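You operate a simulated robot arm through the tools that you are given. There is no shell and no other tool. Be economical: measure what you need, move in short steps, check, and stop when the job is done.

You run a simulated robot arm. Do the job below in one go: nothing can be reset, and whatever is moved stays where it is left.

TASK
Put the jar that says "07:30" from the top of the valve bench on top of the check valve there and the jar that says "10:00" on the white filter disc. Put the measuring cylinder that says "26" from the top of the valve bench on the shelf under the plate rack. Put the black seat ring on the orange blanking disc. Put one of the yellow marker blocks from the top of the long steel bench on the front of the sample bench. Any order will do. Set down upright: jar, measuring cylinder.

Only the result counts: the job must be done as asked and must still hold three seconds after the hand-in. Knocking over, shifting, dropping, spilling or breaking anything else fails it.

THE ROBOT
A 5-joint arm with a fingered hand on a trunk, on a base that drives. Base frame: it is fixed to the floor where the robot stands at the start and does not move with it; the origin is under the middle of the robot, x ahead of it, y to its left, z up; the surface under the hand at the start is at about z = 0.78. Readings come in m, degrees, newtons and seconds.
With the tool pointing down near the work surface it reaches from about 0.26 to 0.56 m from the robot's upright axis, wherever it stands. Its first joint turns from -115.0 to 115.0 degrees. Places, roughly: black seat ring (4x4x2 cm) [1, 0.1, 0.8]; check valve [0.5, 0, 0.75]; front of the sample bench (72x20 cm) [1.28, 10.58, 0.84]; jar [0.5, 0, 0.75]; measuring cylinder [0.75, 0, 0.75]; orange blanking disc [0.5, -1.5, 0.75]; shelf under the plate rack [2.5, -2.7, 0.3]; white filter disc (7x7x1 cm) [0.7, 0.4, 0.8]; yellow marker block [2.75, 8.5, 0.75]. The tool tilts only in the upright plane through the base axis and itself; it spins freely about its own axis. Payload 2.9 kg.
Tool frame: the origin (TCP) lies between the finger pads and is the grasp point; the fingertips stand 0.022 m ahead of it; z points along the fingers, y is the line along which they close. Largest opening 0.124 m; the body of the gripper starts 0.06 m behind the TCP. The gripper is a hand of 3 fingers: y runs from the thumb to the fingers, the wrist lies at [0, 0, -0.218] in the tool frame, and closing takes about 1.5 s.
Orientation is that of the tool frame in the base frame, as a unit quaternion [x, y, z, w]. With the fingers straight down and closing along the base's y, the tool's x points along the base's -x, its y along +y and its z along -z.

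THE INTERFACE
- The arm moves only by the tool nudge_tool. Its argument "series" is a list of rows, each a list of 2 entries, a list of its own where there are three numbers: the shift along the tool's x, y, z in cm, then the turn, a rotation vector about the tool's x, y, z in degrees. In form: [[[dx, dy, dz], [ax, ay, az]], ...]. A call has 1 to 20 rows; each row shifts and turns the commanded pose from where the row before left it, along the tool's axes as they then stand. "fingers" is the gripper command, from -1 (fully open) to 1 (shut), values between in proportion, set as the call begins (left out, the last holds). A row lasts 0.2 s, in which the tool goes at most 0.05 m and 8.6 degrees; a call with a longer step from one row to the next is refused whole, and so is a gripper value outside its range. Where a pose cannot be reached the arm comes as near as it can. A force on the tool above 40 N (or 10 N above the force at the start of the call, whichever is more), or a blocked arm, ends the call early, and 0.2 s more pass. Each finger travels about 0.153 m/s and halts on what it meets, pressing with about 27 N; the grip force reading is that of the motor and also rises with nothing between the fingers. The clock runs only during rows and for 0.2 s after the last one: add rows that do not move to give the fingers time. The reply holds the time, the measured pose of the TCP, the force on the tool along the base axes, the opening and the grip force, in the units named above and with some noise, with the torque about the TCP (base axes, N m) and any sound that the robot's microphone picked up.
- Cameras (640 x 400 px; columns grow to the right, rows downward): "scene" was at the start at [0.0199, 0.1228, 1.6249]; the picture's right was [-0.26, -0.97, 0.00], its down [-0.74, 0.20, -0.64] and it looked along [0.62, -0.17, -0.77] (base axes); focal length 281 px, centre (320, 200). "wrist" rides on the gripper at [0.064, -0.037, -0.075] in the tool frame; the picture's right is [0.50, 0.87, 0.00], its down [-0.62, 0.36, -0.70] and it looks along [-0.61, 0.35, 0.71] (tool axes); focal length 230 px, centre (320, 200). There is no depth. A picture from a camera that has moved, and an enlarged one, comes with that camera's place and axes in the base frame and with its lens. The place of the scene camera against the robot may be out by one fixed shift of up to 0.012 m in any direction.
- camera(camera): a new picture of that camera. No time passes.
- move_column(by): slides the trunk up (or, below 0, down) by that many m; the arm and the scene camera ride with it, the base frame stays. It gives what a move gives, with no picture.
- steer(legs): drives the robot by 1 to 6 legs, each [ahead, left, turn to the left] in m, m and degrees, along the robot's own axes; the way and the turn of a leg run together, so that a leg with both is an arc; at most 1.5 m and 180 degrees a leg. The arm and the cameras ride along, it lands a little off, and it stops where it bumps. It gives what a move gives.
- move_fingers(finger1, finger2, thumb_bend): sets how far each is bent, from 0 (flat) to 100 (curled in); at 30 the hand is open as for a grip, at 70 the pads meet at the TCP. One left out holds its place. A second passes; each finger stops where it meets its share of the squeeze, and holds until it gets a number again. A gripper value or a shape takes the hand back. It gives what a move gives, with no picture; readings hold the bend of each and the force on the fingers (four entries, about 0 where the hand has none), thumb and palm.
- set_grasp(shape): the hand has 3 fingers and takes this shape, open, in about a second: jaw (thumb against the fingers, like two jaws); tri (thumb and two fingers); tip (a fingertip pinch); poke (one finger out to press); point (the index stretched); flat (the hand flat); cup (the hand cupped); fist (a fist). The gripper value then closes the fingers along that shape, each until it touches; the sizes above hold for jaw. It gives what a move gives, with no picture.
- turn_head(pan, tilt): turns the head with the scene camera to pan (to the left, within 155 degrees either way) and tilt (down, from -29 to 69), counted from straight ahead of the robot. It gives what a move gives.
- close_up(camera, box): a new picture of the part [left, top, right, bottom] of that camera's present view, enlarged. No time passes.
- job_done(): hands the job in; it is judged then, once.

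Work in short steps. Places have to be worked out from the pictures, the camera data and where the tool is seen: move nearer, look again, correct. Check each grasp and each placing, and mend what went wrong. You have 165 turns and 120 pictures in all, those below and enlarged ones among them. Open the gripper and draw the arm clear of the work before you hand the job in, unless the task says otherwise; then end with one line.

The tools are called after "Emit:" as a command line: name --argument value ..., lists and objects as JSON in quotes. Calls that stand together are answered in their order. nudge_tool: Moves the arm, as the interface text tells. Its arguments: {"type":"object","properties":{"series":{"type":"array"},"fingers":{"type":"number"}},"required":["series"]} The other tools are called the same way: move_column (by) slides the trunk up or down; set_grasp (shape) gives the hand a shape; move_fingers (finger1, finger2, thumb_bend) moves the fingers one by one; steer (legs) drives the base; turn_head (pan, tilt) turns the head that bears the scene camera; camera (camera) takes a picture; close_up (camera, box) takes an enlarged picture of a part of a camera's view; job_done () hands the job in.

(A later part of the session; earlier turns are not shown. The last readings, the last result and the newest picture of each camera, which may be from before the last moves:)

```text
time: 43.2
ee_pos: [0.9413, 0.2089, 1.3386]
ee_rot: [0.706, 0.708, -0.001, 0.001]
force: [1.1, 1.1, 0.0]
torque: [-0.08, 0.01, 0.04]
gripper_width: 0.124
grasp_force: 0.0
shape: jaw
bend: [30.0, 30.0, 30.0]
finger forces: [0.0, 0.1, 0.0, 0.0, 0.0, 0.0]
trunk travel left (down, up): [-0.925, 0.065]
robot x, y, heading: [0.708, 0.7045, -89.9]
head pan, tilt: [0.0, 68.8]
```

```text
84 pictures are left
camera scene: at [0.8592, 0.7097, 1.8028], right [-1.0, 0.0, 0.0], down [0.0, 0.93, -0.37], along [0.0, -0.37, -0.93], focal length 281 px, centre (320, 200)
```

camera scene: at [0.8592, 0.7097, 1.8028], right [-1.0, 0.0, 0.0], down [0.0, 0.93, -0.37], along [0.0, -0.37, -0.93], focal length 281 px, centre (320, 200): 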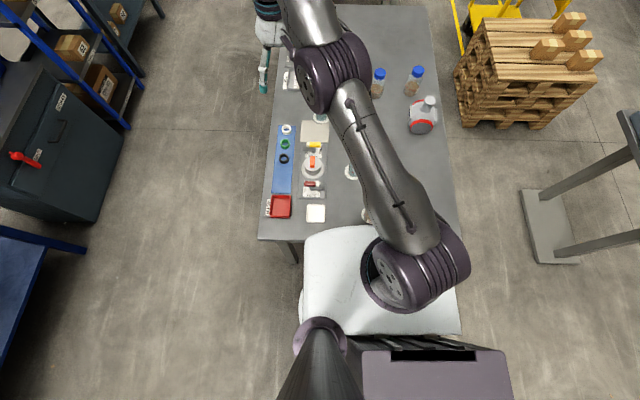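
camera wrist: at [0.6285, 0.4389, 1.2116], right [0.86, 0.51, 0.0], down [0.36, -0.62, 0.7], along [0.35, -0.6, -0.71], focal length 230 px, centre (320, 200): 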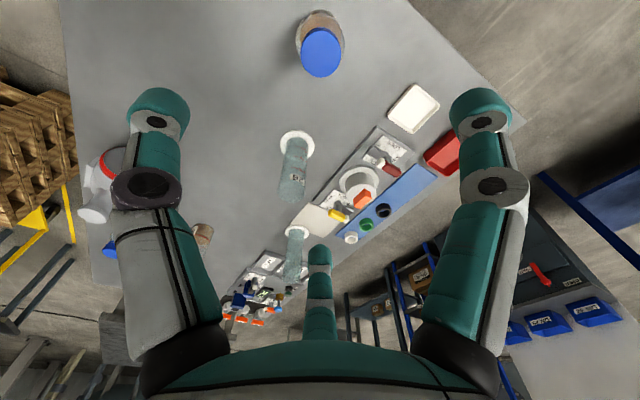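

Still free. The cylinder is now straight ahead at 0.51 m. I lower the column again and bring the hand above the cylinder.

Emit:
nudge_tool --series '[[[-0.3, -4.5, 0], [0, 0, 0]], [[-0.3, -4.5, 0], [0, 0, 0]], [[-0.3, -4.5, 0], [0, 0, 0]], [[-0.3, -4.5, 0], [0, 0, 0]], [[-0.3, -4.4, 0], [0, 0, 0]], [[0, 0, 0], [0, 0, 0]]]'

Emit:
move_column --by -0.2

Emit:
camera --camera "wrist"

```text
time: 44.6
ee_pos: [0.717, 0.1853, 1.3352]
ee_rot: [0.706, 0.708, 0.0, -0.001]
force: [-0.1, -0.5, 0.3]
torque: [0.01, 0.01, 0.03]
gripper_width: 0.124
grasp_force: 0.1
shape: jaw
bend: [30.0, 30.0, 30.0]
finger forces: [0.1, 0.1, 0.0, 0.1, 0.0, 0.0]
trunk travel left (down, up): [-0.925, 0.065]
robot x, y, heading: [0.7063, 0.7011, -89.6]
head pan, tilt: [0.0, 68.8]
```

```text
time: 46.7
ee_pos: [0.7166, 0.1864, 1.1355]
ee_rot: [0.706, 0.709, 0.0, 0.0]
force: [0.4, -1.1, 0.7]
torque: [-0.02, -0.01, 0.06]
gripper_width: 0.1238
grasp_force: 0.0
shape: jaw
bend: [30.0, 30.0, 30.0]
finger forces: [0.0, 0.1, 0.1, 0.1, 0.0, 0.1]
trunk travel left (down, up): [-0.725, 0.265]
robot x, y, heading: [0.7068, 0.6987, -89.7]
head pan, tilt: [0.0, 68.8]
```

```text
83 pictures are left
camera wrist: at [0.6788, 0.2509, 1.2096], right [0.86, 0.5, 0.0], down [0.36, -0.62, 0.7], along [0.35, -0.61, -0.71], focal length 230 px, centre (320, 200)
```

wrist: 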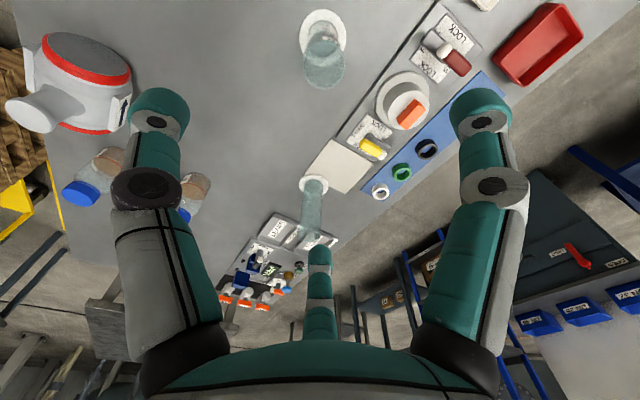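

The foot is at (0.714, 0.197) and the top near 0.96. I correct and go down to just above it for one more look.

Emit:
nudge_tool --series '[[[1.0, -0.3, 4.5], [0, 0, 0]], [[0, 0, 4.5], [0, 0, 0]], [[0, 0, 4.5], [0, 0, 0]], [[0, 0, 0], [0, 0, 0]]]'

Emit:
camera --camera "wrist"

```text
time: 47.7
ee_pos: [0.7157, 0.1975, 0.9984]
ee_rot: [0.705, 0.709, 0.0, 0.0]
force: [-0.1, -0.4, 0.3]
torque: [0.0, 0.0, 0.01]
gripper_width: 0.1242
grasp_force: 0.1
shape: jaw
bend: [30.0, 30.0, 30.0]
finger forces: [0.0, 0.0, 0.1, 0.1, 0.0, 0.0]
trunk travel left (down, up): [-0.725, 0.265]
robot x, y, heading: [0.7094, 0.6961, -89.7]
head pan, tilt: [0.0, 68.8]
```

```text
82 pictures are left
camera wrist: at [0.6777, 0.2614, 1.0731], right [0.86, 0.5, 0.0], down [0.36, -0.62, 0.7], along [0.35, -0.61, -0.71], focal length 230 px, centre (320, 200)
```

wrist: 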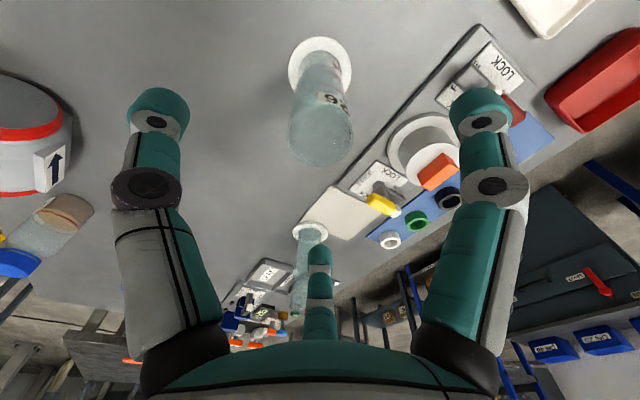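

The cylinder is well centred and its top is near 0.94. I descend to z = 0.893 and close.

Emit:
nudge_tool --series '[[[0.1, -0.1, 4], [0, 0, 0]], [[0, 0, 4], [0, 0, 0]], [[0, 0, 2.5], [0, 0, 0]], [[0, 0, 0], [0, 0, 0]]]'

Emit:
nudge_tool --series '[[[0, 0, 0], [0, 0, 0]], [[0, 0, 0], [0, 0, 0]], [[0, 0, 0], [0, 0, 0]], [[0, 0, 0], [0, 0, 0]], [[0, 0, 0], [0, 0, 0]], [[0, 0, 0], [0, 0, 0]], [[0, 0, 0], [0, 0, 0]], [[0, 0, 0], [0, 0, 0]]]' --fingers 1

Emit:
camera --camera "wrist"

```text
time: 48.7
ee_pos: [0.7134, 0.1969, 0.8918]
ee_rot: [0.706, 0.708, 0.0, 0.0]
force: [0.4, 0.5, 0.2]
torque: [-0.03, 0.01, -0.02]
gripper_width: 0.124
grasp_force: 0.0
shape: jaw
bend: [30.0, 30.0, 30.0]
finger forces: [0.0, 0.0, 0.0, 0.0, 0.0, 0.0]
trunk travel left (down, up): [-0.725, 0.265]
robot x, y, heading: [0.709, 0.7018, -89.6]
head pan, tilt: [0.0, 68.8]
```

```text
time: 50.5
ee_pos: [0.7128, 0.1968, 0.8925]
ee_rot: [0.706, 0.708, 0.0, -0.001]
force: [-0.3, 1.3, 0.0]
torque: [0.0, 0.01, 0.01]
gripper_width: 0.0373
grasp_force: 26.6
shape: jaw
bend: [77.0, 77.0, 70.0]
finger forces: [25.3, 24.1, 0.0, 0.1, 22.5, 0.0]
trunk travel left (down, up): [-0.725, 0.265]
robot x, y, heading: [0.7076, 0.704, -89.9]
head pan, tilt: [0.0, 68.8]
```

```text
81 pictures are left
camera wrist: at [0.6751, 0.2614, 0.967], right [0.86, 0.5, 0.0], down [0.36, -0.62, 0.7], along [0.35, -0.61, -0.71], focal length 230 px, centre (320, 200)
```

wrist: 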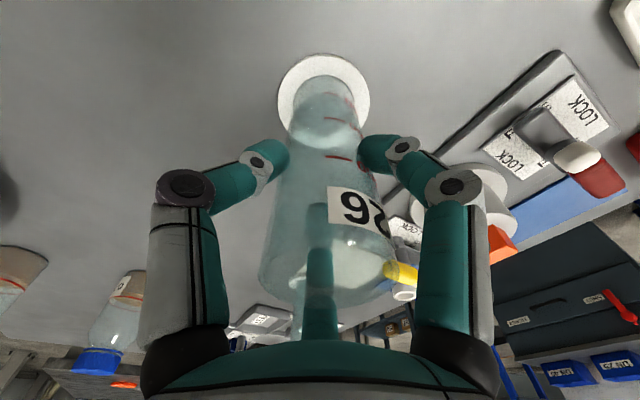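

A symmetric grip, and the label 26 is confirmed. I lift, back away from the bench and look around for the plate rack.

Emit:
nudge_tool --series '[[[0, 0, -2], [0, 0, 0]], [[0, 0, -4], [0, 0, 0]], [[0, 0, -5], [0, 0, 0]], [[0, 0, -5], [0, 0, 0]], [[0, 0, -5], [0, 0, 0]], [[0, 0, -5], [0, 0, 0]], [[0, 0, 0], [0, 0, 0]]]'

Emit:
steer --legs '[[-0.35, 0, 0]]'

Emit:
turn_head --pan 40 --tilt 25

Emit:
camera --camera "scene"

```text
time: 52.1
ee_pos: [0.7122, 0.1972, 1.1535]
ee_rot: [0.706, 0.708, 0.0, 0.0]
force: [-0.8, 0.5, -0.7]
torque: [-0.02, 0.0, 0.01]
gripper_width: 0.037
grasp_force: 26.9
shape: jaw
bend: [77.0, 77.0, 70.0]
finger forces: [27.4, 24.3, 0.0, 0.0, 22.4, 0.0]
trunk travel left (down, up): [-0.725, 0.265]
robot x, y, heading: [0.7073, 0.6996, -89.6]
head pan, tilt: [0.0, 68.8]
```

```text
time: 54.4
ee_pos: [0.7139, 0.549, 1.1525]
ee_rot: [0.703, 0.711, -0.001, 0.0]
force: [-1.4, -0.2, 0.6]
torque: [-0.02, -0.01, -0.01]
gripper_width: 0.037
grasp_force: 27.1
shape: jaw
bend: [77.0, 77.0, 70.0]
finger forces: [27.5, 24.2, 0.0, 0.0, 22.3, 0.1]
trunk travel left (down, up): [-0.725, 0.265]
robot x, y, heading: [0.7079, 1.0535, -89.4]
head pan, tilt: [0.0, 68.8]
```

```text
time: 55.5
ee_pos: [0.7144, 0.5496, 1.1534]
ee_rot: [0.703, 0.712, 0.0, 0.0]
force: [0.0, 0.0, 0.8]
torque: [-0.02, 0.01, 0.01]
gripper_width: 0.037
grasp_force: 27.0
shape: jaw
bend: [77.0, 77.0, 70.0]
finger forces: [27.4, 24.3, 0.0, 0.1, 22.4, 0.1]
trunk travel left (down, up): [-0.725, 0.265]
robot x, y, heading: [0.7066, 1.0527, -89.2]
head pan, tilt: [40.0, 25.0]
```

```text
80 pictures are left
camera scene: at [0.9159, 1.0431, 1.6622], right [-0.76, -0.65, 0.0], down [-0.28, 0.32, -0.91], along [0.59, -0.69, -0.42], focal length 281 px, centre (320, 200)
```

scene: 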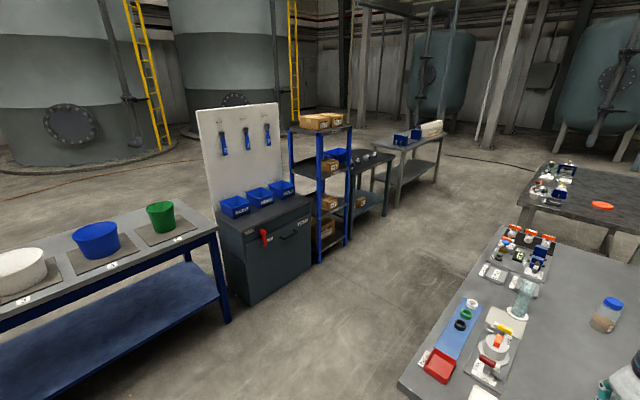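

The plate rack bench is in the back at about px (410, 140). I enlarge it.

Emit:
close_up --camera "scene" --box '[280, 90, 480, 220]'

```text
3.08 times, centred on (380, 155) of scene
camera zoom: at [0.9159, 1.0431, 1.6622], right [-0.76, -0.65, 0.0], down [-0.28, 0.32, -0.91], along [0.59, -0.69, -0.42], focal length 864 px, centre (135, 338)
```

zoom: 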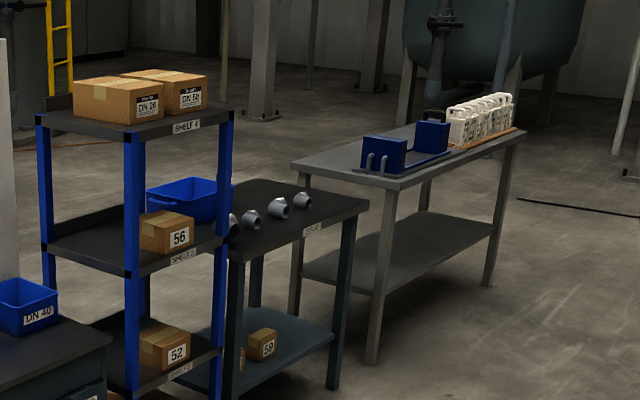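

The bench with the plate rack has its front at x ≈ 2.3, y −2.16 to −3.43, with an empty lower shelf at z ≈ 0.3. I drive down the lane (x ≈ 1.7) with the cylinder held high.

Emit:
steer --legs '[[0, 1.0, -1], [1.3, 0, 0], [1.3, 0, 0]]'

Emit:
camera --camera "scene"

```text
time: 73.0
ee_pos: [1.6801, -2.0466, 1.1523]
ee_rot: [0.712, 0.702, 0.001, 0.0]
force: [0.1, -0.4, 0.2]
torque: [-0.02, 0.0, -0.01]
gripper_width: 0.0371
grasp_force: 26.6
shape: jaw
bend: [77.0, 77.0, 70.0]
finger forces: [27.5, 24.3, 0.0, 0.0, 22.3, 0.1]
trunk travel left (down, up): [-0.725, 0.265]
robot x, y, heading: [1.6868, -1.5424, -90.6]
head pan, tilt: [40.0, 25.0]
```

```text
78 pictures are left
camera scene: at [1.8952, -1.558, 1.6623], right [-0.77, -0.63, 0.0], down [-0.27, 0.33, -0.91], along [0.57, -0.7, -0.42], focal length 281 px, centre (320, 200)
```

scene: 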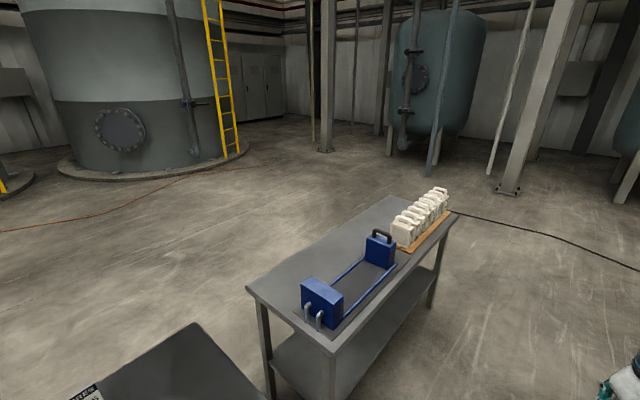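

The bench front is at x ≈ 2.25, y −2.06 to −3.42. I drive to about y = −2.75, turn to face it and look at the shelf.

Emit:
steer --legs '[[1.2, 0, 0], [0, 0, 90.6]]'

Emit:
turn_head --pan 20 --tilt 50

Emit:
camera --camera "scene"

```text
time: 82.9
ee_pos: [2.1794, -2.7506, 1.1535]
ee_rot: [0.003, 1.0, 0.0, 0.0]
force: [-0.6, -0.1, -0.3]
torque: [-0.01, -0.02, -0.02]
gripper_width: 0.0367
grasp_force: 27.4
shape: jaw
bend: [77.0, 77.0, 70.0]
finger forces: [26.3, 24.0, 0.0, 0.0, 22.3, 0.0]
trunk travel left (down, up): [-0.725, 0.265]
robot x, y, heading: [1.6727, -2.7506, -0.5]
head pan, tilt: [40.0, 25.0]
```

```text
time: 83.8
ee_pos: [2.1804, -2.7519, 1.1531]
ee_rot: [0.003, 1.0, 0.0, 0.0]
force: [-0.2, -0.3, -0.4]
torque: [-0.02, 0.01, 0.0]
gripper_width: 0.0369
grasp_force: 27.2
shape: jaw
bend: [77.0, 77.0, 70.0]
finger forces: [26.3, 24.0, 0.0, 0.0, 22.1, 0.0]
trunk travel left (down, up): [-0.725, 0.265]
robot x, y, heading: [1.6765, -2.7504, -0.7]
head pan, tilt: [20.0, 50.0]
```

```text
77 pictures are left
camera scene: at [1.696, -2.5801, 1.6248], right [0.34, -0.94, 0.0], down [-0.72, -0.26, -0.64], along [0.61, 0.22, -0.77], focal length 281 px, centre (320, 200)
```

scene: 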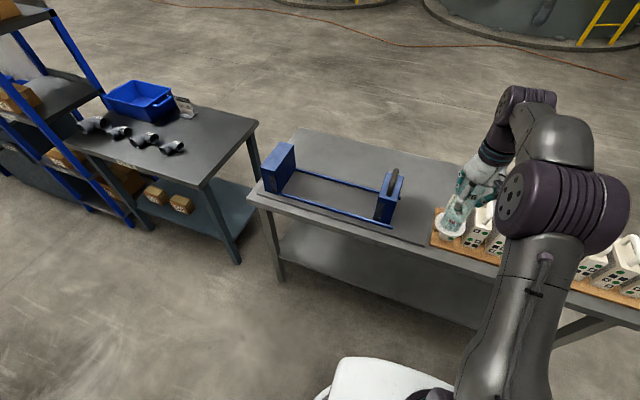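

The shelf front is flush with the top's front edge at x ≈ 2.28. I back off a bit, lower the column and stretch the arm flat, so that I can then drive the cylinder in under the top.

Emit:
steer --legs '[[-0.15, 0, 0.6]]'

Emit:
move_column --by -0.5

Emit:
nudge_tool --series '[[[-0.8, 0, 3], [0, 0, 0]], [[-0.8, 0, 3], [0, 0, 0]], [[-0.8, 0, 3], [0, 0, 0]], [[-0.8, 0, 3], [0, 0, 0]], [[-0.8, 0, 3], [0, 0, 0]], [[-0.8, 0, 3], [0, 0, 0]], [[0, 0, 3], [0, 0, 0]], [[0, 0, 1], [0, 0, 0]], [[0, 0, 0], [0, 0, 0]]]'

Emit:
camera --camera "scene"

Emit:
camera --camera "wrist"

```text
time: 85.2
ee_pos: [2.0303, -2.7451, 1.1534]
ee_rot: [-0.002, 1.0, 0.0, 0.0]
force: [-0.6, 1.2, -1.3]
torque: [-0.03, 0.0, -0.01]
gripper_width: 0.0366
grasp_force: 27.5
shape: jaw
bend: [77.0, 77.0, 70.0]
finger forces: [26.2, 24.0, 0.1, 0.0, 22.2, 0.0]
trunk travel left (down, up): [-0.725, 0.265]
robot x, y, heading: [1.527, -2.7489, 0.2]
head pan, tilt: [20.0, 50.0]
```

```text
refused: -0.5 is not a number from -0.4 to 0.4
```

```text
time: 87.2
ee_pos: [2.0789, -2.7463, 0.9338]
ee_rot: [-0.003, 1.0, 0.0, 0.0]
force: [-0.2, 0.7, -0.7]
torque: [-0.01, 0.0, -0.02]
gripper_width: 0.0367
grasp_force: 27.0
shape: jaw
bend: [77.0, 77.0, 70.0]
finger forces: [27.6, 24.2, 0.1, 0.0, 22.1, 0.1]
trunk travel left (down, up): [-0.725, 0.265]
robot x, y, heading: [1.5297, -2.7485, 0.7]
head pan, tilt: [20.0, 50.0]
```

```text
76 pictures are left
camera scene: at [1.5446, -2.5798, 1.6248], right [0.35, -0.94, 0.0], down [-0.72, -0.27, -0.64], along [0.6, 0.22, -0.77], focal length 281 px, centre (320, 200)
```

scene: 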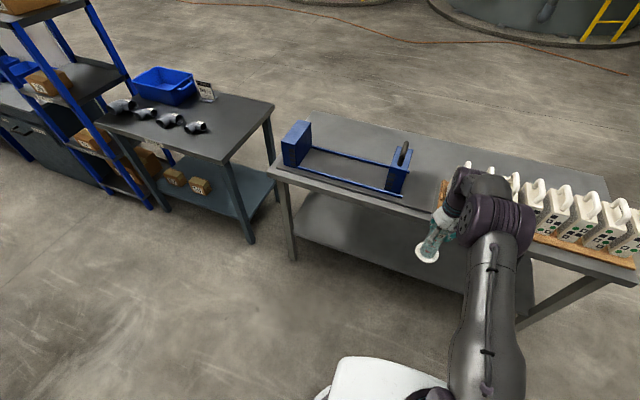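

```text
75 pictures are left
camera wrist: at [2.015, -2.7829, 1.0085], right [-0.5, 0.86, 0.0], down [0.62, 0.36, 0.7], along [0.61, 0.35, -0.71], focal length 230 px, centre (320, 200)
```

wrist: 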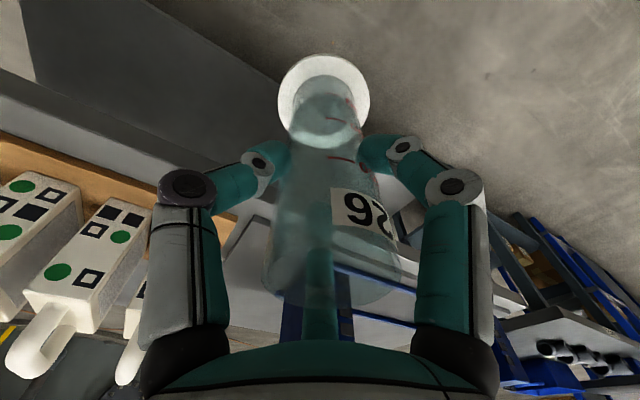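

The column takes at most 0.4 m per call. I lower it 0.4 and look at the gap between top and shelf from the lower viewpoint.

Emit:
move_column --by -0.4

Emit:
turn_head --pan 0 --tilt 35

Emit:
camera --camera "scene"

Emit:
camera --camera "wrist"

```text
time: 91.0
ee_pos: [2.0798, -2.7461, 0.5345]
ee_rot: [-0.003, 1.0, 0.001, -0.001]
force: [0.6, 0.1, -0.5]
torque: [-0.01, 0.01, 0.05]
gripper_width: 0.0367
grasp_force: 27.2
shape: jaw
bend: [77.0, 77.0, 70.0]
finger forces: [27.8, 24.2, 0.0, 0.0, 22.1, 0.1]
trunk travel left (down, up): [-0.325, 0.665]
robot x, y, heading: [1.5276, -2.7538, 0.3]
head pan, tilt: [20.0, 50.0]
```

```text
time: 91.8
ee_pos: [2.0792, -2.7469, 0.5342]
ee_rot: [-0.003, 1.0, 0.0, 0.0]
force: [0.3, 0.3, -1.6]
torque: [-0.01, -0.03, 0.0]
gripper_width: 0.0367
grasp_force: 26.9
shape: jaw
bend: [77.0, 77.0, 70.0]
finger forces: [27.7, 24.2, 0.1, 0.0, 22.3, 0.0]
trunk travel left (down, up): [-0.325, 0.665]
robot x, y, heading: [1.5273, -2.7465, 0.0]
head pan, tilt: [0.0, 35.0]
```

```text
74 pictures are left
camera scene: at [1.5604, -2.606, 1.2464], right [0.01, -1.0, 0.0], down [-0.57, 0.0, -0.82], along [0.82, 0.0, -0.57], focal length 281 px, centre (320, 200)
```

scene: 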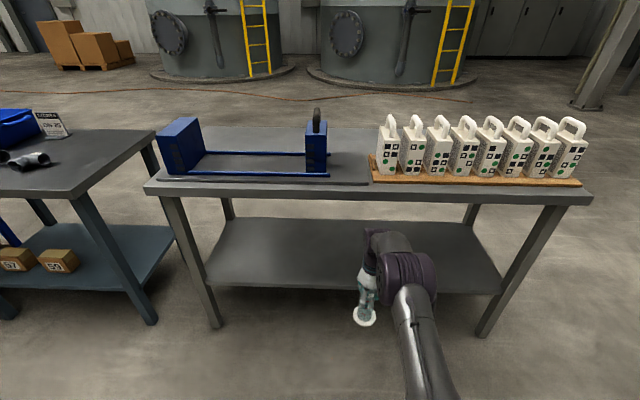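

```text
73 pictures are left
camera wrist: at [2.0149, -2.7829, 0.6087], right [-0.5, 0.86, 0.0], down [0.62, 0.36, 0.7], along [0.61, 0.35, -0.71], focal length 230 px, centre (320, 200)
```

wrist: 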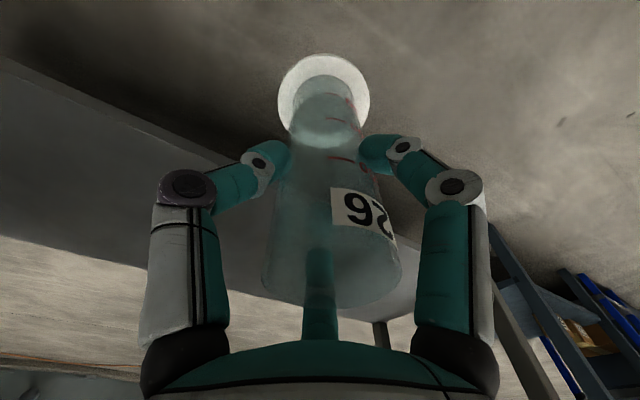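

Shelf front edge ≈ x 2.305, z ≈ 0.29–0.30; the top's underside is ≈ 0.74, its edge at 2.28. The forearm lies flatter with the column fully down and the arm raised, so I change to that stance outside the bench.

Emit:
nudge_tool --series '[[[0, 0, -4], [0, 0, 0]], [[0, 0, -4], [0, 0, 0]], [[0, 0, -4], [0, 0, 0]], [[0, 0, -4], [0, 0, 0]], [[0.4, 0, -4], [0, 0, 0]], [[0.4, 0, -2], [0, 0, 0]], [[0, 0, 0], [0, 0, 0]]]'

Emit:
move_column --by -0.32

Emit:
camera --camera "scene"

Emit:
camera --camera "wrist"

```text
time: 93.4
ee_pos: [2.0707, -2.7444, 0.754]
ee_rot: [-0.003, 1.0, -0.001, 0.0]
force: [0.2, -0.3, -1.5]
torque: [-0.03, 0.0, -0.02]
gripper_width: 0.0367
grasp_force: 27.0
shape: jaw
bend: [77.0, 77.0, 70.0]
finger forces: [28.7, 24.3, 0.0, 0.0, 22.4, 0.1]
trunk travel left (down, up): [-0.325, 0.665]
robot x, y, heading: [1.5289, -2.7478, 0.4]
head pan, tilt: [0.0, 35.0]
```

```text
time: 96.6
ee_pos: [2.0713, -2.7458, 0.4346]
ee_rot: [-0.003, 1.0, 0.0, 0.0]
force: [0.2, -0.6, -0.6]
torque: [-0.02, 0.02, 0.0]
gripper_width: 0.0364
grasp_force: 26.6
shape: jaw
bend: [77.0, 77.0, 70.0]
finger forces: [28.8, 24.3, 0.0, 0.0, 22.3, 0.0]
trunk travel left (down, up): [-0.005, 0.985]
robot x, y, heading: [1.525, -2.7466, -0.0]
head pan, tilt: [0.0, 35.0]
```

```text
72 pictures are left
camera scene: at [1.5603, -2.6061, 0.9265], right [0.0, -1.0, 0.0], down [-0.57, 0.0, -0.82], along [0.82, 0.0, -0.57], focal length 281 px, centre (320, 200)
```

scene: 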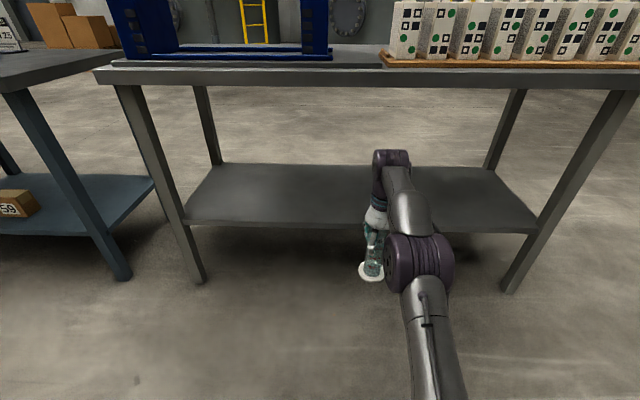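

```text
71 pictures are left
camera wrist: at [2.0072, -2.7821, 0.509], right [-0.5, 0.86, 0.0], down [0.62, 0.36, 0.7], along [0.61, 0.35, -0.71], focal length 230 px, centre (320, 200)
```

wrist: 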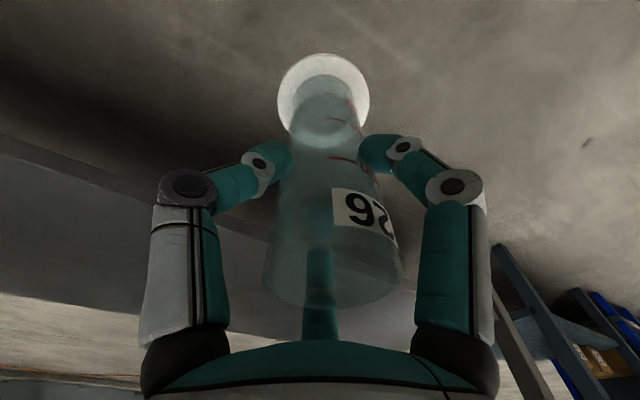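

The wrist's top is at about z 0.69, below the underside. I enlarge the shelf edge to pin down its height.

Emit:
close_up --camera "scene" --box '[220, 50, 380, 260]'

Emit:
close_up --camera "wrist" --box '[0, 100, 160, 260]'

```text
1.90 times, centred on (300, 155) of scene
camera zoom: at [1.5603, -2.6061, 0.9265], right [0.0, -1.0, 0.0], down [-0.57, 0.0, -0.82], along [0.82, 0.0, -0.57], focal length 535 px, centre (358, 286)
```

zoom: 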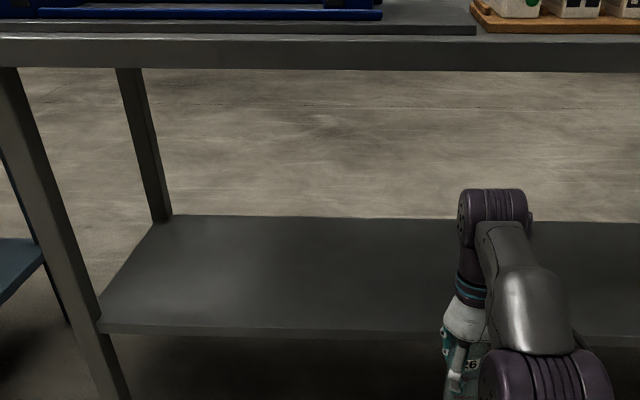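

```text
2.50 times, centred on (80, 180) of wrist
camera zoom: at [2.0072, -2.7821, 0.509], right [-0.5, 0.86, 0.0], down [0.62, 0.36, 0.7], along [0.61, 0.35, -0.71], focal length 575 px, centre (920, 250)
```

zoom: 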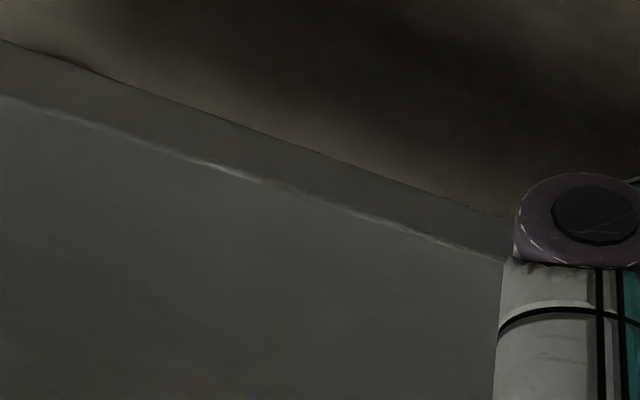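

Shelf z ≈ 0.30, edge x ≈ 2.30, underside ≈ 0.75. The cylinder foot is about 2 cm above shelf level. I drive ahead 0.2 m and check.

Emit:
steer --legs '[[0.2, 0, 0]]'

Emit:
camera --camera "scene"

Emit:
camera --camera "wrist"

```text
time: 98.2
ee_pos: [2.2704, -2.7451, 0.4351]
ee_rot: [-0.002, 1.0, 0.0, -0.001]
force: [-13.6, 0.4, -1.8]
torque: [0.15, 1.59, -0.03]
gripper_width: 0.0371
grasp_force: 26.9
shape: jaw
bend: [80.0, 51.0, 70.0]
finger forces: [39.7, 28.7, 0.0, 0.0, 19.7, 0.0]
trunk travel left (down, up): [-0.005, 0.985]
robot x, y, heading: [1.7252, -2.7479, 0.2]
head pan, tilt: [0.0, 35.0]
```

```text
68 pictures are left
camera scene: at [1.76, -2.6053, 0.9265], right [0.0, -1.0, 0.0], down [-0.57, 0.0, -0.82], along [0.82, 0.0, -0.57], focal length 281 px, centre (320, 200)
```

scene: 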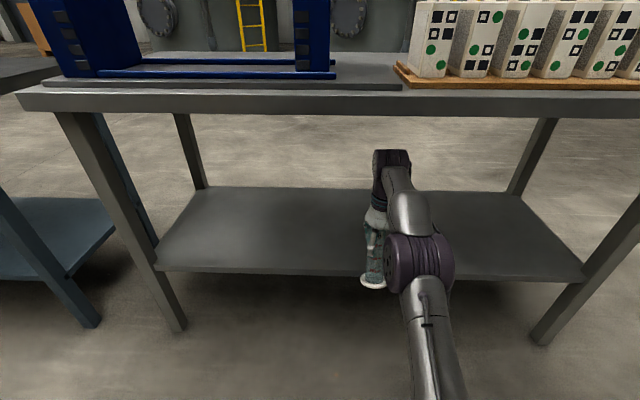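

```text
67 pictures are left
camera wrist: at [2.2066, -2.7821, 0.5091], right [-0.5, 0.86, 0.0], down [0.62, 0.36, 0.7], along [0.61, 0.35, -0.71], focal length 230 px, centre (320, 200)
```

wrist: 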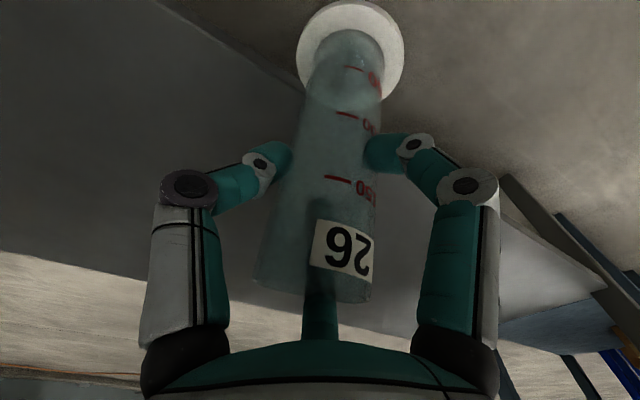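

The force of −13.6 N shows the foot met the shelf's edge, and the cylinder has tilted in the hand. I back off and look.

Emit:
steer --legs '[[-0.1, 0, 0]]'

Emit:
camera --camera "wrist"

Emit:
close_up --camera "scene" --box '[300, 120, 480, 320]'

```text
time: 99.3
ee_pos: [2.17, -2.7453, 0.4334]
ee_rot: [-0.002, 1.0, 0.0, -0.002]
force: [0.8, 0.6, -1.0]
torque: [-0.01, -0.01, 0.01]
gripper_width: 0.0359
grasp_force: 27.4
shape: jaw
bend: [77.0, 75.0, 70.0]
finger forces: [27.3, 26.3, 0.1, 0.1, 21.5, 0.0]
trunk travel left (down, up): [-0.005, 0.985]
robot x, y, heading: [1.6254, -2.7469, 0.3]
head pan, tilt: [0.0, 35.0]
```

```text
66 pictures are left
camera wrist: at [2.1059, -2.782, 0.5088], right [-0.5, 0.86, 0.0], down [0.62, 0.36, 0.7], along [0.6, 0.35, -0.71], focal length 230 px, centre (320, 200)
```

wrist: 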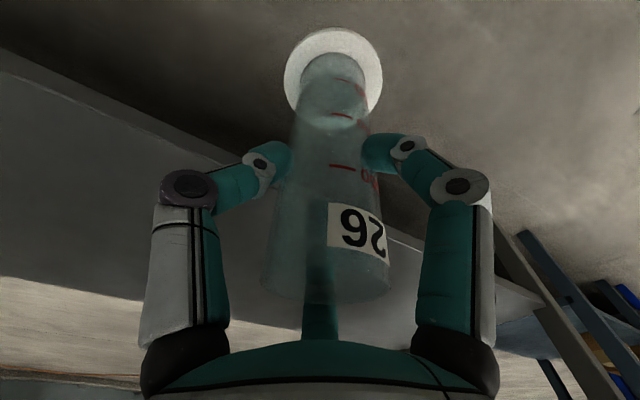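

```text
2.00 times, centred on (390, 220) of scene
camera zoom: at [1.6594, -2.6057, 0.9265], right [0.0, -1.0, 0.0], down [-0.57, 0.0, -0.82], along [0.82, 0.0, -0.57], focal length 562 px, centre (180, 160)
```

zoom: 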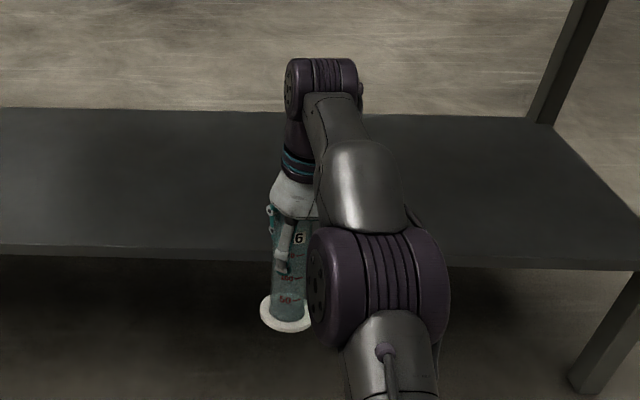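

The foot has swung about 2 cm towards the robot, roughly a 10° tilt. I raise 2.5 cm and tilt the tool 10° the other way to bring the cylinder upright again.

Emit:
nudge_tool --series '[[[0, 0, -1.3], [0, 0, 0]], [[0, 0, -1.2], [0, 0, 0]], [[0, 0, 0], [0, -5, 0]], [[0, 0, 0], [0, -5, 0]], [[0, 0, 0], [0, 0, 0]]]'

Emit:
camera --camera "wrist"

Emit:
close_up --camera "scene" --box '[300, 120, 480, 320]'

```text
time: 100.5
ee_pos: [2.1657, -2.7484, 0.4557]
ee_rot: [-0.002, 0.996, -0.001, 0.087]
force: [-0.3, 0.5, 0.0]
torque: [0.01, 0.0, -0.03]
gripper_width: 0.0363
grasp_force: 26.8
shape: jaw
bend: [77.0, 76.0, 69.0]
finger forces: [27.5, 26.1, 0.1, 0.1, 21.3, 0.0]
out of reach, approached as far as the arm can: row 2
trunk travel left (down, up): [-0.005, 0.985]
robot x, y, heading: [1.626, -2.7494, 0.3]
head pan, tilt: [0.0, 35.0]
```

```text
64 pictures are left
camera wrist: at [2.0897, -2.7828, 0.5193], right [-0.5, 0.86, -0.09], down [0.49, 0.36, 0.8], along [0.72, 0.35, -0.6], focal length 230 px, centre (320, 200)
```

wrist: 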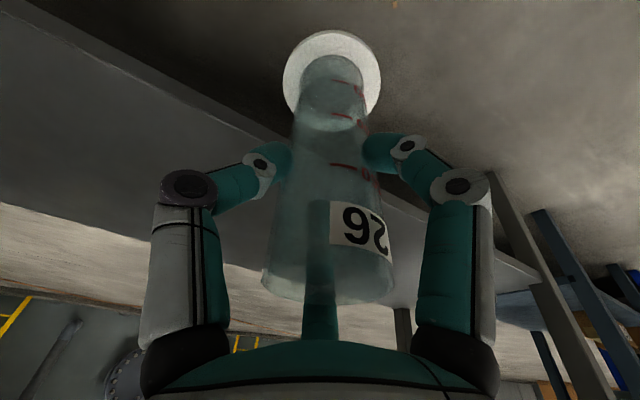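

```text
2.00 times, centred on (390, 220) of scene
camera zoom: at [1.6593, -2.6057, 0.9265], right [0.0, -1.0, 0.0], down [-0.57, 0.0, -0.82], along [0.82, 0.0, -0.57], focal length 562 px, centre (180, 160)
```

zoom: 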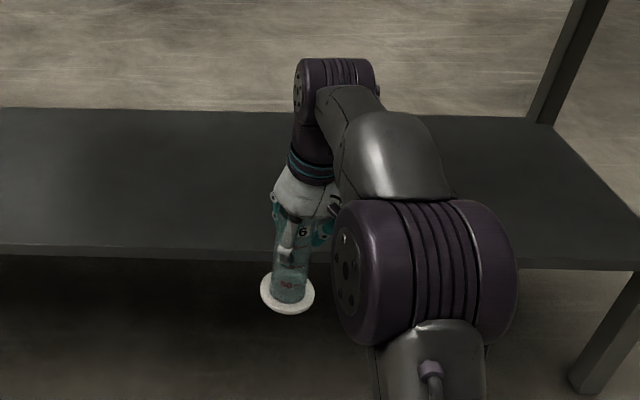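

Upright again within about 2°. The bump suggests the shelf is at x ≈ 2.28, z ≈ 0.325, so I raise the column 2.5 cm before going in.

Emit:
move_column --by 0.025

Emit:
steer --legs '[[0.08, 0, 0]]'

Emit:
close_up --camera "scene" --box '[280, 60, 480, 320]'

Emit:
camera --camera "wrist"

```text
time: 101.2
ee_pos: [2.1647, -2.7479, 0.4811]
ee_rot: [-0.002, 0.996, 0.0, 0.086]
force: [0.3, 0.5, -1.5]
torque: [0.0, -0.03, -0.01]
gripper_width: 0.0359
grasp_force: 27.3
shape: jaw
bend: [77.0, 76.0, 69.0]
finger forces: [27.5, 25.9, 0.1, 0.0, 21.3, 0.1]
trunk travel left (down, up): [-0.03, 0.96]
robot x, y, heading: [1.6245, -2.7495, 0.4]
head pan, tilt: [0.0, 35.0]
```

```text
time: 102.3
ee_pos: [2.2446, -2.746, 0.4811]
ee_rot: [-0.002, 0.996, 0.0, 0.086]
force: [0.2, -0.1, -0.8]
torque: [0.0, 0.0, 0.01]
gripper_width: 0.0361
grasp_force: 26.6
shape: jaw
bend: [77.0, 76.0, 69.0]
finger forces: [27.4, 26.0, 0.0, 0.1, 21.3, 0.1]
trunk travel left (down, up): [-0.03, 0.96]
robot x, y, heading: [1.7061, -2.7484, 0.2]
head pan, tilt: [0.0, 35.0]
```

```text
1.54 times, centred on (380, 190) of scene
camera zoom: at [1.7386, -2.6053, 0.9515], right [0.0, -1.0, 0.0], down [-0.57, 0.0, -0.82], along [0.82, 0.0, -0.57], focal length 432 px, centre (228, 215)
```

zoom: 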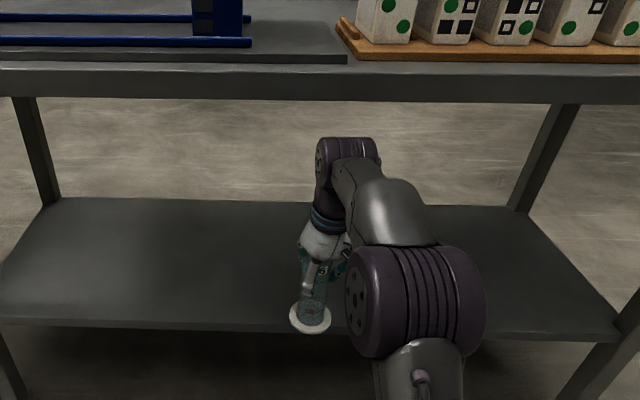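

```text
61 pictures are left
camera wrist: at [2.1691, -2.7822, 0.5443], right [-0.5, 0.86, -0.09], down [0.49, 0.36, 0.8], along [0.72, 0.35, -0.6], focal length 230 px, centre (320, 200)
```

wrist: 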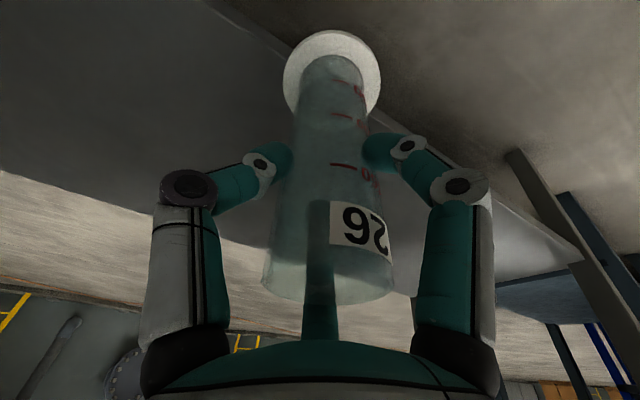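

The foot is clear above the shelf edge with no force. I drive 0.1 m further in.

Emit:
steer --legs '[[0.1, 0, 0]]'

Emit:
close_up --camera "scene" --box '[280, 60, 480, 320]'

Emit:
camera --camera "wrist"

```text
time: 103.5
ee_pos: [2.3449, -2.7459, 0.4813]
ee_rot: [-0.001, 0.996, 0.0, 0.086]
force: [-0.7, 0.3, -1.0]
torque: [0.02, -0.02, -0.04]
gripper_width: 0.0363
grasp_force: 26.7
shape: jaw
bend: [77.0, 76.0, 69.0]
finger forces: [27.5, 26.1, 0.0, 0.1, 21.3, 0.0]
trunk travel left (down, up): [-0.03, 0.96]
robot x, y, heading: [1.8068, -2.7472, -0.2]
head pan, tilt: [0.0, 35.0]
```

```text
1.54 times, centred on (380, 190) of scene
camera zoom: at [1.8388, -2.605, 0.9515], right [0.0, -1.0, 0.0], down [-0.57, 0.0, -0.82], along [0.82, 0.0, -0.57], focal length 432 px, centre (228, 215)
```

zoom: 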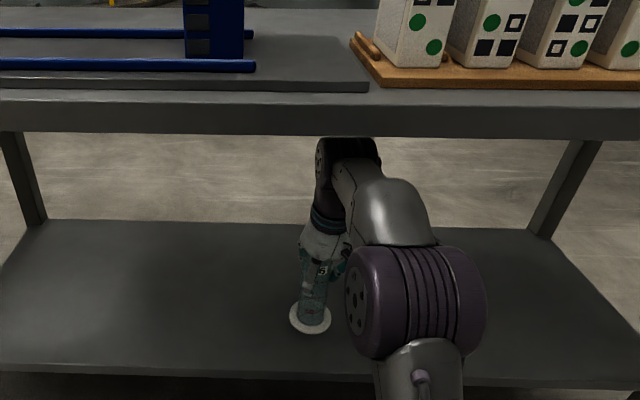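

```text
59 pictures are left
camera wrist: at [2.2689, -2.7828, 0.5443], right [-0.49, 0.86, -0.09], down [0.49, 0.36, 0.8], along [0.72, 0.35, -0.6], focal length 230 px, centre (320, 200)
```

wrist: 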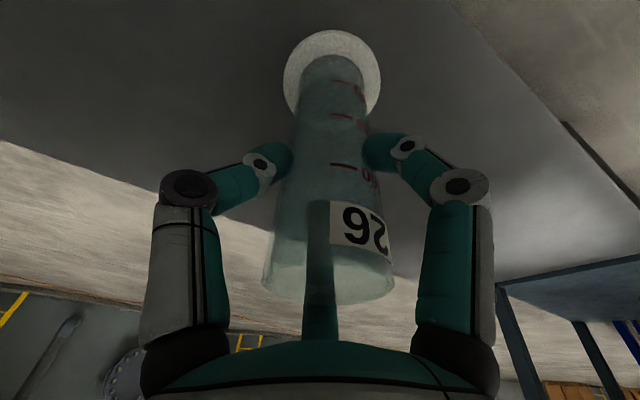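

The foot is fully over the shelf. I lower the column 2 cm, then lower slowly by the arm until contact.

Emit:
move_column --by -0.02

Emit:
nudge_tool --series '[[[0.05, 0, 0.3], [0, 0, 0]], [[0.05, 0, 0.3], [0, 0, 0]], [[0, 0, 0], [0, 0, 0]]]'

```text
time: 104.1
ee_pos: [2.3448, -2.7459, 0.4612]
ee_rot: [0.0, 0.996, 0.0, 0.085]
force: [0.0, 0.5, -1.7]
torque: [0.02, -0.01, -0.03]
gripper_width: 0.036
grasp_force: 27.1
shape: jaw
bend: [77.0, 76.0, 69.0]
finger forces: [27.5, 26.0, 0.0, 0.1, 21.3, 0.1]
trunk travel left (down, up): [-0.01, 0.98]
robot x, y, heading: [1.809, -2.7462, 0.3]
head pan, tilt: [0.0, 35.0]
```

```text
time: 104.9
ee_pos: [2.3433, -2.7454, 0.455]
ee_rot: [0.0, 0.996, -0.001, 0.086]
force: [0.0, -0.6, -1.2]
torque: [0.0, 0.05, 0.01]
gripper_width: 0.0361
grasp_force: 27.1
shape: jaw
bend: [77.0, 76.0, 69.0]
finger forces: [27.5, 26.0, 0.0, 0.0, 21.3, 0.0]
trunk travel left (down, up): [-0.01, 0.98]
robot x, y, heading: [1.8051, -2.7463, -0.1]
head pan, tilt: [0.0, 35.0]
```

No contact yet at z = 0.455. I continue in small steps.

Emit:
nudge_tool --series '[[[0.05, 0, 0.3], [0, 0, 0]], [[0.05, 0, 0.3], [0, 0, 0]], [[0.05, 0, 0.3], [0, 0, 0]], [[0, 0, 0], [0, 0, 0]]]'

Emit:
nudge_tool --series '[[[0.05, 0, 0.3], [0, 0, 0]], [[0.05, 0, 0.3], [0, 0, 0]], [[0, 0, 0], [0, 0, 0]]]'

Emit:
close_up --camera "scene" --box '[310, 180, 410, 310]'

```text
time: 105.9
ee_pos: [2.3445, -2.7457, 0.4452]
ee_rot: [0.0, 0.996, -0.001, 0.086]
force: [0.0, 0.1, 0.8]
torque: [0.02, 0.02, 0.01]
gripper_width: 0.0361
grasp_force: 27.3
shape: jaw
bend: [77.0, 76.0, 69.0]
finger forces: [27.6, 26.0, 0.0, 0.0, 21.3, 0.1]
trunk travel left (down, up): [-0.01, 0.98]
robot x, y, heading: [1.8026, -2.7525, 0.0]
head pan, tilt: [0.0, 35.0]
```

```text
time: 106.7
ee_pos: [2.3453, -2.7469, 0.4389]
ee_rot: [-0.001, 0.996, 0.0, 0.086]
force: [-0.3, 0.1, -0.7]
torque: [0.0, 0.01, -0.02]
gripper_width: 0.0363
grasp_force: 26.9
shape: jaw
bend: [77.0, 76.0, 69.0]
finger forces: [27.6, 26.0, 0.0, 0.0, 21.3, 0.0]
trunk travel left (down, up): [-0.01, 0.98]
robot x, y, heading: [1.8022, -2.7474, 0.2]
head pan, tilt: [0.0, 35.0]
```

```text
3.08 times, centred on (360, 245) of scene
camera zoom: at [1.8388, -2.605, 0.9315], right [0.0, -1.0, 0.0], down [-0.57, 0.0, -0.82], along [0.82, 0.0, -0.57], focal length 864 px, centre (197, 62)
```

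zoom: 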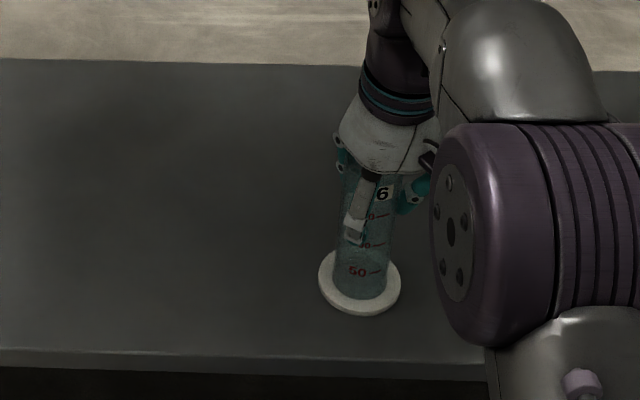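

Still no contact. I keep lowering in small steps.

Emit:
nudge_tool --series '[[[0.05, 0, 0.3], [0, 0, 0]], [[0.05, 0, 0.3], [0, 0, 0]], [[0.05, 0, 0.3], [0, 0, 0]], [[0, 0, 0], [0, 0, 0]]]'

Emit:
nudge_tool --series '[[[0.05, 0, 0.3], [0, 0, 0]], [[0.05, 0, 0.3], [0, 0, 0]], [[0, 0, 0], [0, 0, 0]]]'

```text
time: 107.7
ee_pos: [2.3448, -2.7461, 0.4345]
ee_rot: [0.0, 0.996, -0.001, 0.09]
force: [7.6, -6.4, 30.6]
torque: [0.02, 0.09, 0.01]
gripper_width: 0.0382
grasp_force: 27.0
shape: jaw
bend: [79.0, 77.0, 71.0]
finger forces: [33.0, 28.8, 0.0, 0.1, 30.1, 0.0]
trunk travel left (down, up): [-0.01, 0.98]
robot x, y, heading: [1.8059, -2.7463, -0.1]
head pan, tilt: [0.0, 35.0]
```

```text
time: 108.2
ee_pos: [2.347, -2.7466, 0.4338]
ee_rot: [-0.001, 0.995, 0.001, 0.095]
force: [-1.1, -0.9, 25.4]
torque: [0.13, 0.34, 0.02]
gripper_width: 0.0392
grasp_force: 26.7
shape: jaw
bend: [79.0, 77.0, 71.0]
finger forces: [36.2, 25.4, 0.0, 0.1, 27.0, 0.0]
trunk travel left (down, up): [-0.01, 0.98]
robot x, y, heading: [1.8086, -2.7489, 0.2]
head pan, tilt: [0.0, 35.0]
stopped in row 2: the force on the tool passed its limit at 46 N (the readings are from after the stop); the commanded pose is now the measured one
```

It rests on the shelf at TCP z ≈ 0.435. I ease up slightly, then open.

Emit:
nudge_tool --series '[[[0, 0, -0.3], [0, 0, 0]], [[0, 0, 0], [0, 0, 0]]]'

Emit:
nudge_tool --series '[[[0, 0, 0], [0, 0, 0]], [[0, 0, 0], [0, 0, 0]], [[0, 0, 0], [0, 0, 0]], [[0, 0, 0], [0, 0, 0]], [[0, 0, 0], [0, 0, 0]], [[0, 0, 0], [0, 0, 0]], [[0, 0, 0], [0, 0, 0]]]' --fingers -1

Emit:
camera --camera "wrist"

Emit:
camera --camera "scene"

```text
time: 108.8
ee_pos: [2.3456, -2.7469, 0.433]
ee_rot: [-0.001, 0.996, 0.001, 0.091]
force: [2.8, -0.6, 17.8]
torque: [0.06, 0.22, 0.01]
gripper_width: 0.0392
grasp_force: 26.4
shape: jaw
bend: [79.0, 77.0, 71.0]
finger forces: [34.4, 26.5, 0.0, 0.1, 27.0, 0.1]
trunk travel left (down, up): [-0.01, 0.98]
robot x, y, heading: [1.8033, -2.7525, 0.0]
head pan, tilt: [0.0, 35.0]
```

```text
time: 110.4
ee_pos: [2.3458, -2.7469, 0.4321]
ee_rot: [-0.001, 0.996, 0.0, 0.091]
force: [0.5, -0.1, 0.0]
torque: [-0.01, 0.0, -0.02]
gripper_width: 0.1239
grasp_force: 0.0
shape: jaw
bend: [30.0, 30.0, 30.0]
finger forces: [0.1, 0.0, 0.0, 0.0, 0.1, 0.0]
trunk travel left (down, up): [-0.01, 0.98]
robot x, y, heading: [1.8054, -2.7475, 0.3]
head pan, tilt: [0.0, 35.0]
```

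```text
57 pictures are left
camera wrist: at [2.2691, -2.7831, 0.4953], right [-0.49, 0.86, -0.09], down [0.48, 0.36, 0.8], along [0.72, 0.35, -0.59], focal length 230 px, centre (320, 200)
```

wrist: 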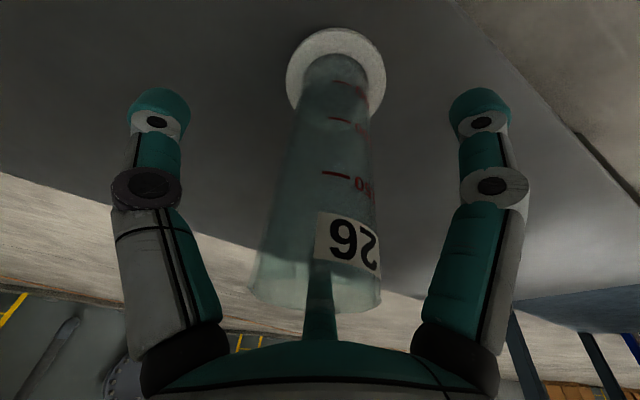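

```text
56 pictures are left
camera scene: at [1.8389, -2.6051, 0.9315], right [0.0, -1.0, 0.0], down [-0.57, 0.0, -0.82], along [0.82, 0.0, -0.57], focal length 281 px, centre (320, 200)
```

scene: 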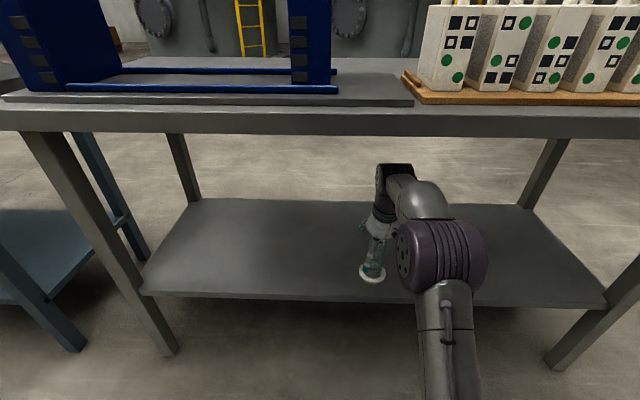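

The cylinder stands upright on the shelf. There is no room to lift the hand off, but a finger gap faces sideways. I raise 1.5 cm and spin the tool 30° so the gap points away from the robot, to pull straight back.

Emit:
move_column --by 0.015

Emit:
nudge_tool --series '[[[0, 0, 0], [0, 0, -7.5]], [[0, 0, 0], [0, 0, -7.5]], [[0, 0, 0], [0, 0, -7.5]], [[0, 0, 0], [0, 0, -7.5]], [[0, 0, 0], [0, 0, 0]]]'

Emit:
camera --camera "wrist"

```text
time: 111.0
ee_pos: [2.3461, -2.747, 0.4474]
ee_rot: [-0.001, 0.996, 0.0, 0.09]
force: [-0.7, 0.7, 0.8]
torque: [0.0, 0.02, 0.0]
gripper_width: 0.1239
grasp_force: 0.0
shape: jaw
bend: [30.0, 30.0, 30.0]
finger forces: [0.1, 0.0, 0.0, 0.1, 0.0, 0.0]
trunk travel left (down, up): [-0.025, 0.965]
robot x, y, heading: [1.8059, -2.7481, 0.0]
head pan, tilt: [0.0, 35.0]
```

```text
time: 112.2
ee_pos: [2.3452, -2.7466, 0.4474]
ee_rot: [-0.261, 0.961, -0.023, 0.086]
force: [0.2, -0.6, 0.0]
torque: [-0.01, 0.02, 0.01]
gripper_width: 0.1241
grasp_force: 0.0
shape: jaw
bend: [30.0, 30.0, 30.0]
finger forces: [0.0, 0.0, 0.0, 0.0, 0.0, 0.0]
trunk travel left (down, up): [-0.025, 0.965]
robot x, y, heading: [1.8065, -2.7501, 0.1]
head pan, tilt: [0.0, 35.0]
```

```text
55 pictures are left
camera wrist: at [2.2963, -2.8101, 0.515], right [-0.85, 0.5, -0.16], down [0.22, 0.62, 0.75], along [0.47, 0.61, -0.64], focal length 230 px, centre (320, 200)
```

wrist: 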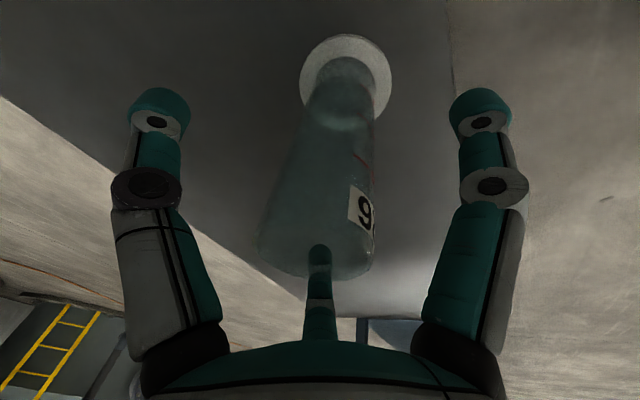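

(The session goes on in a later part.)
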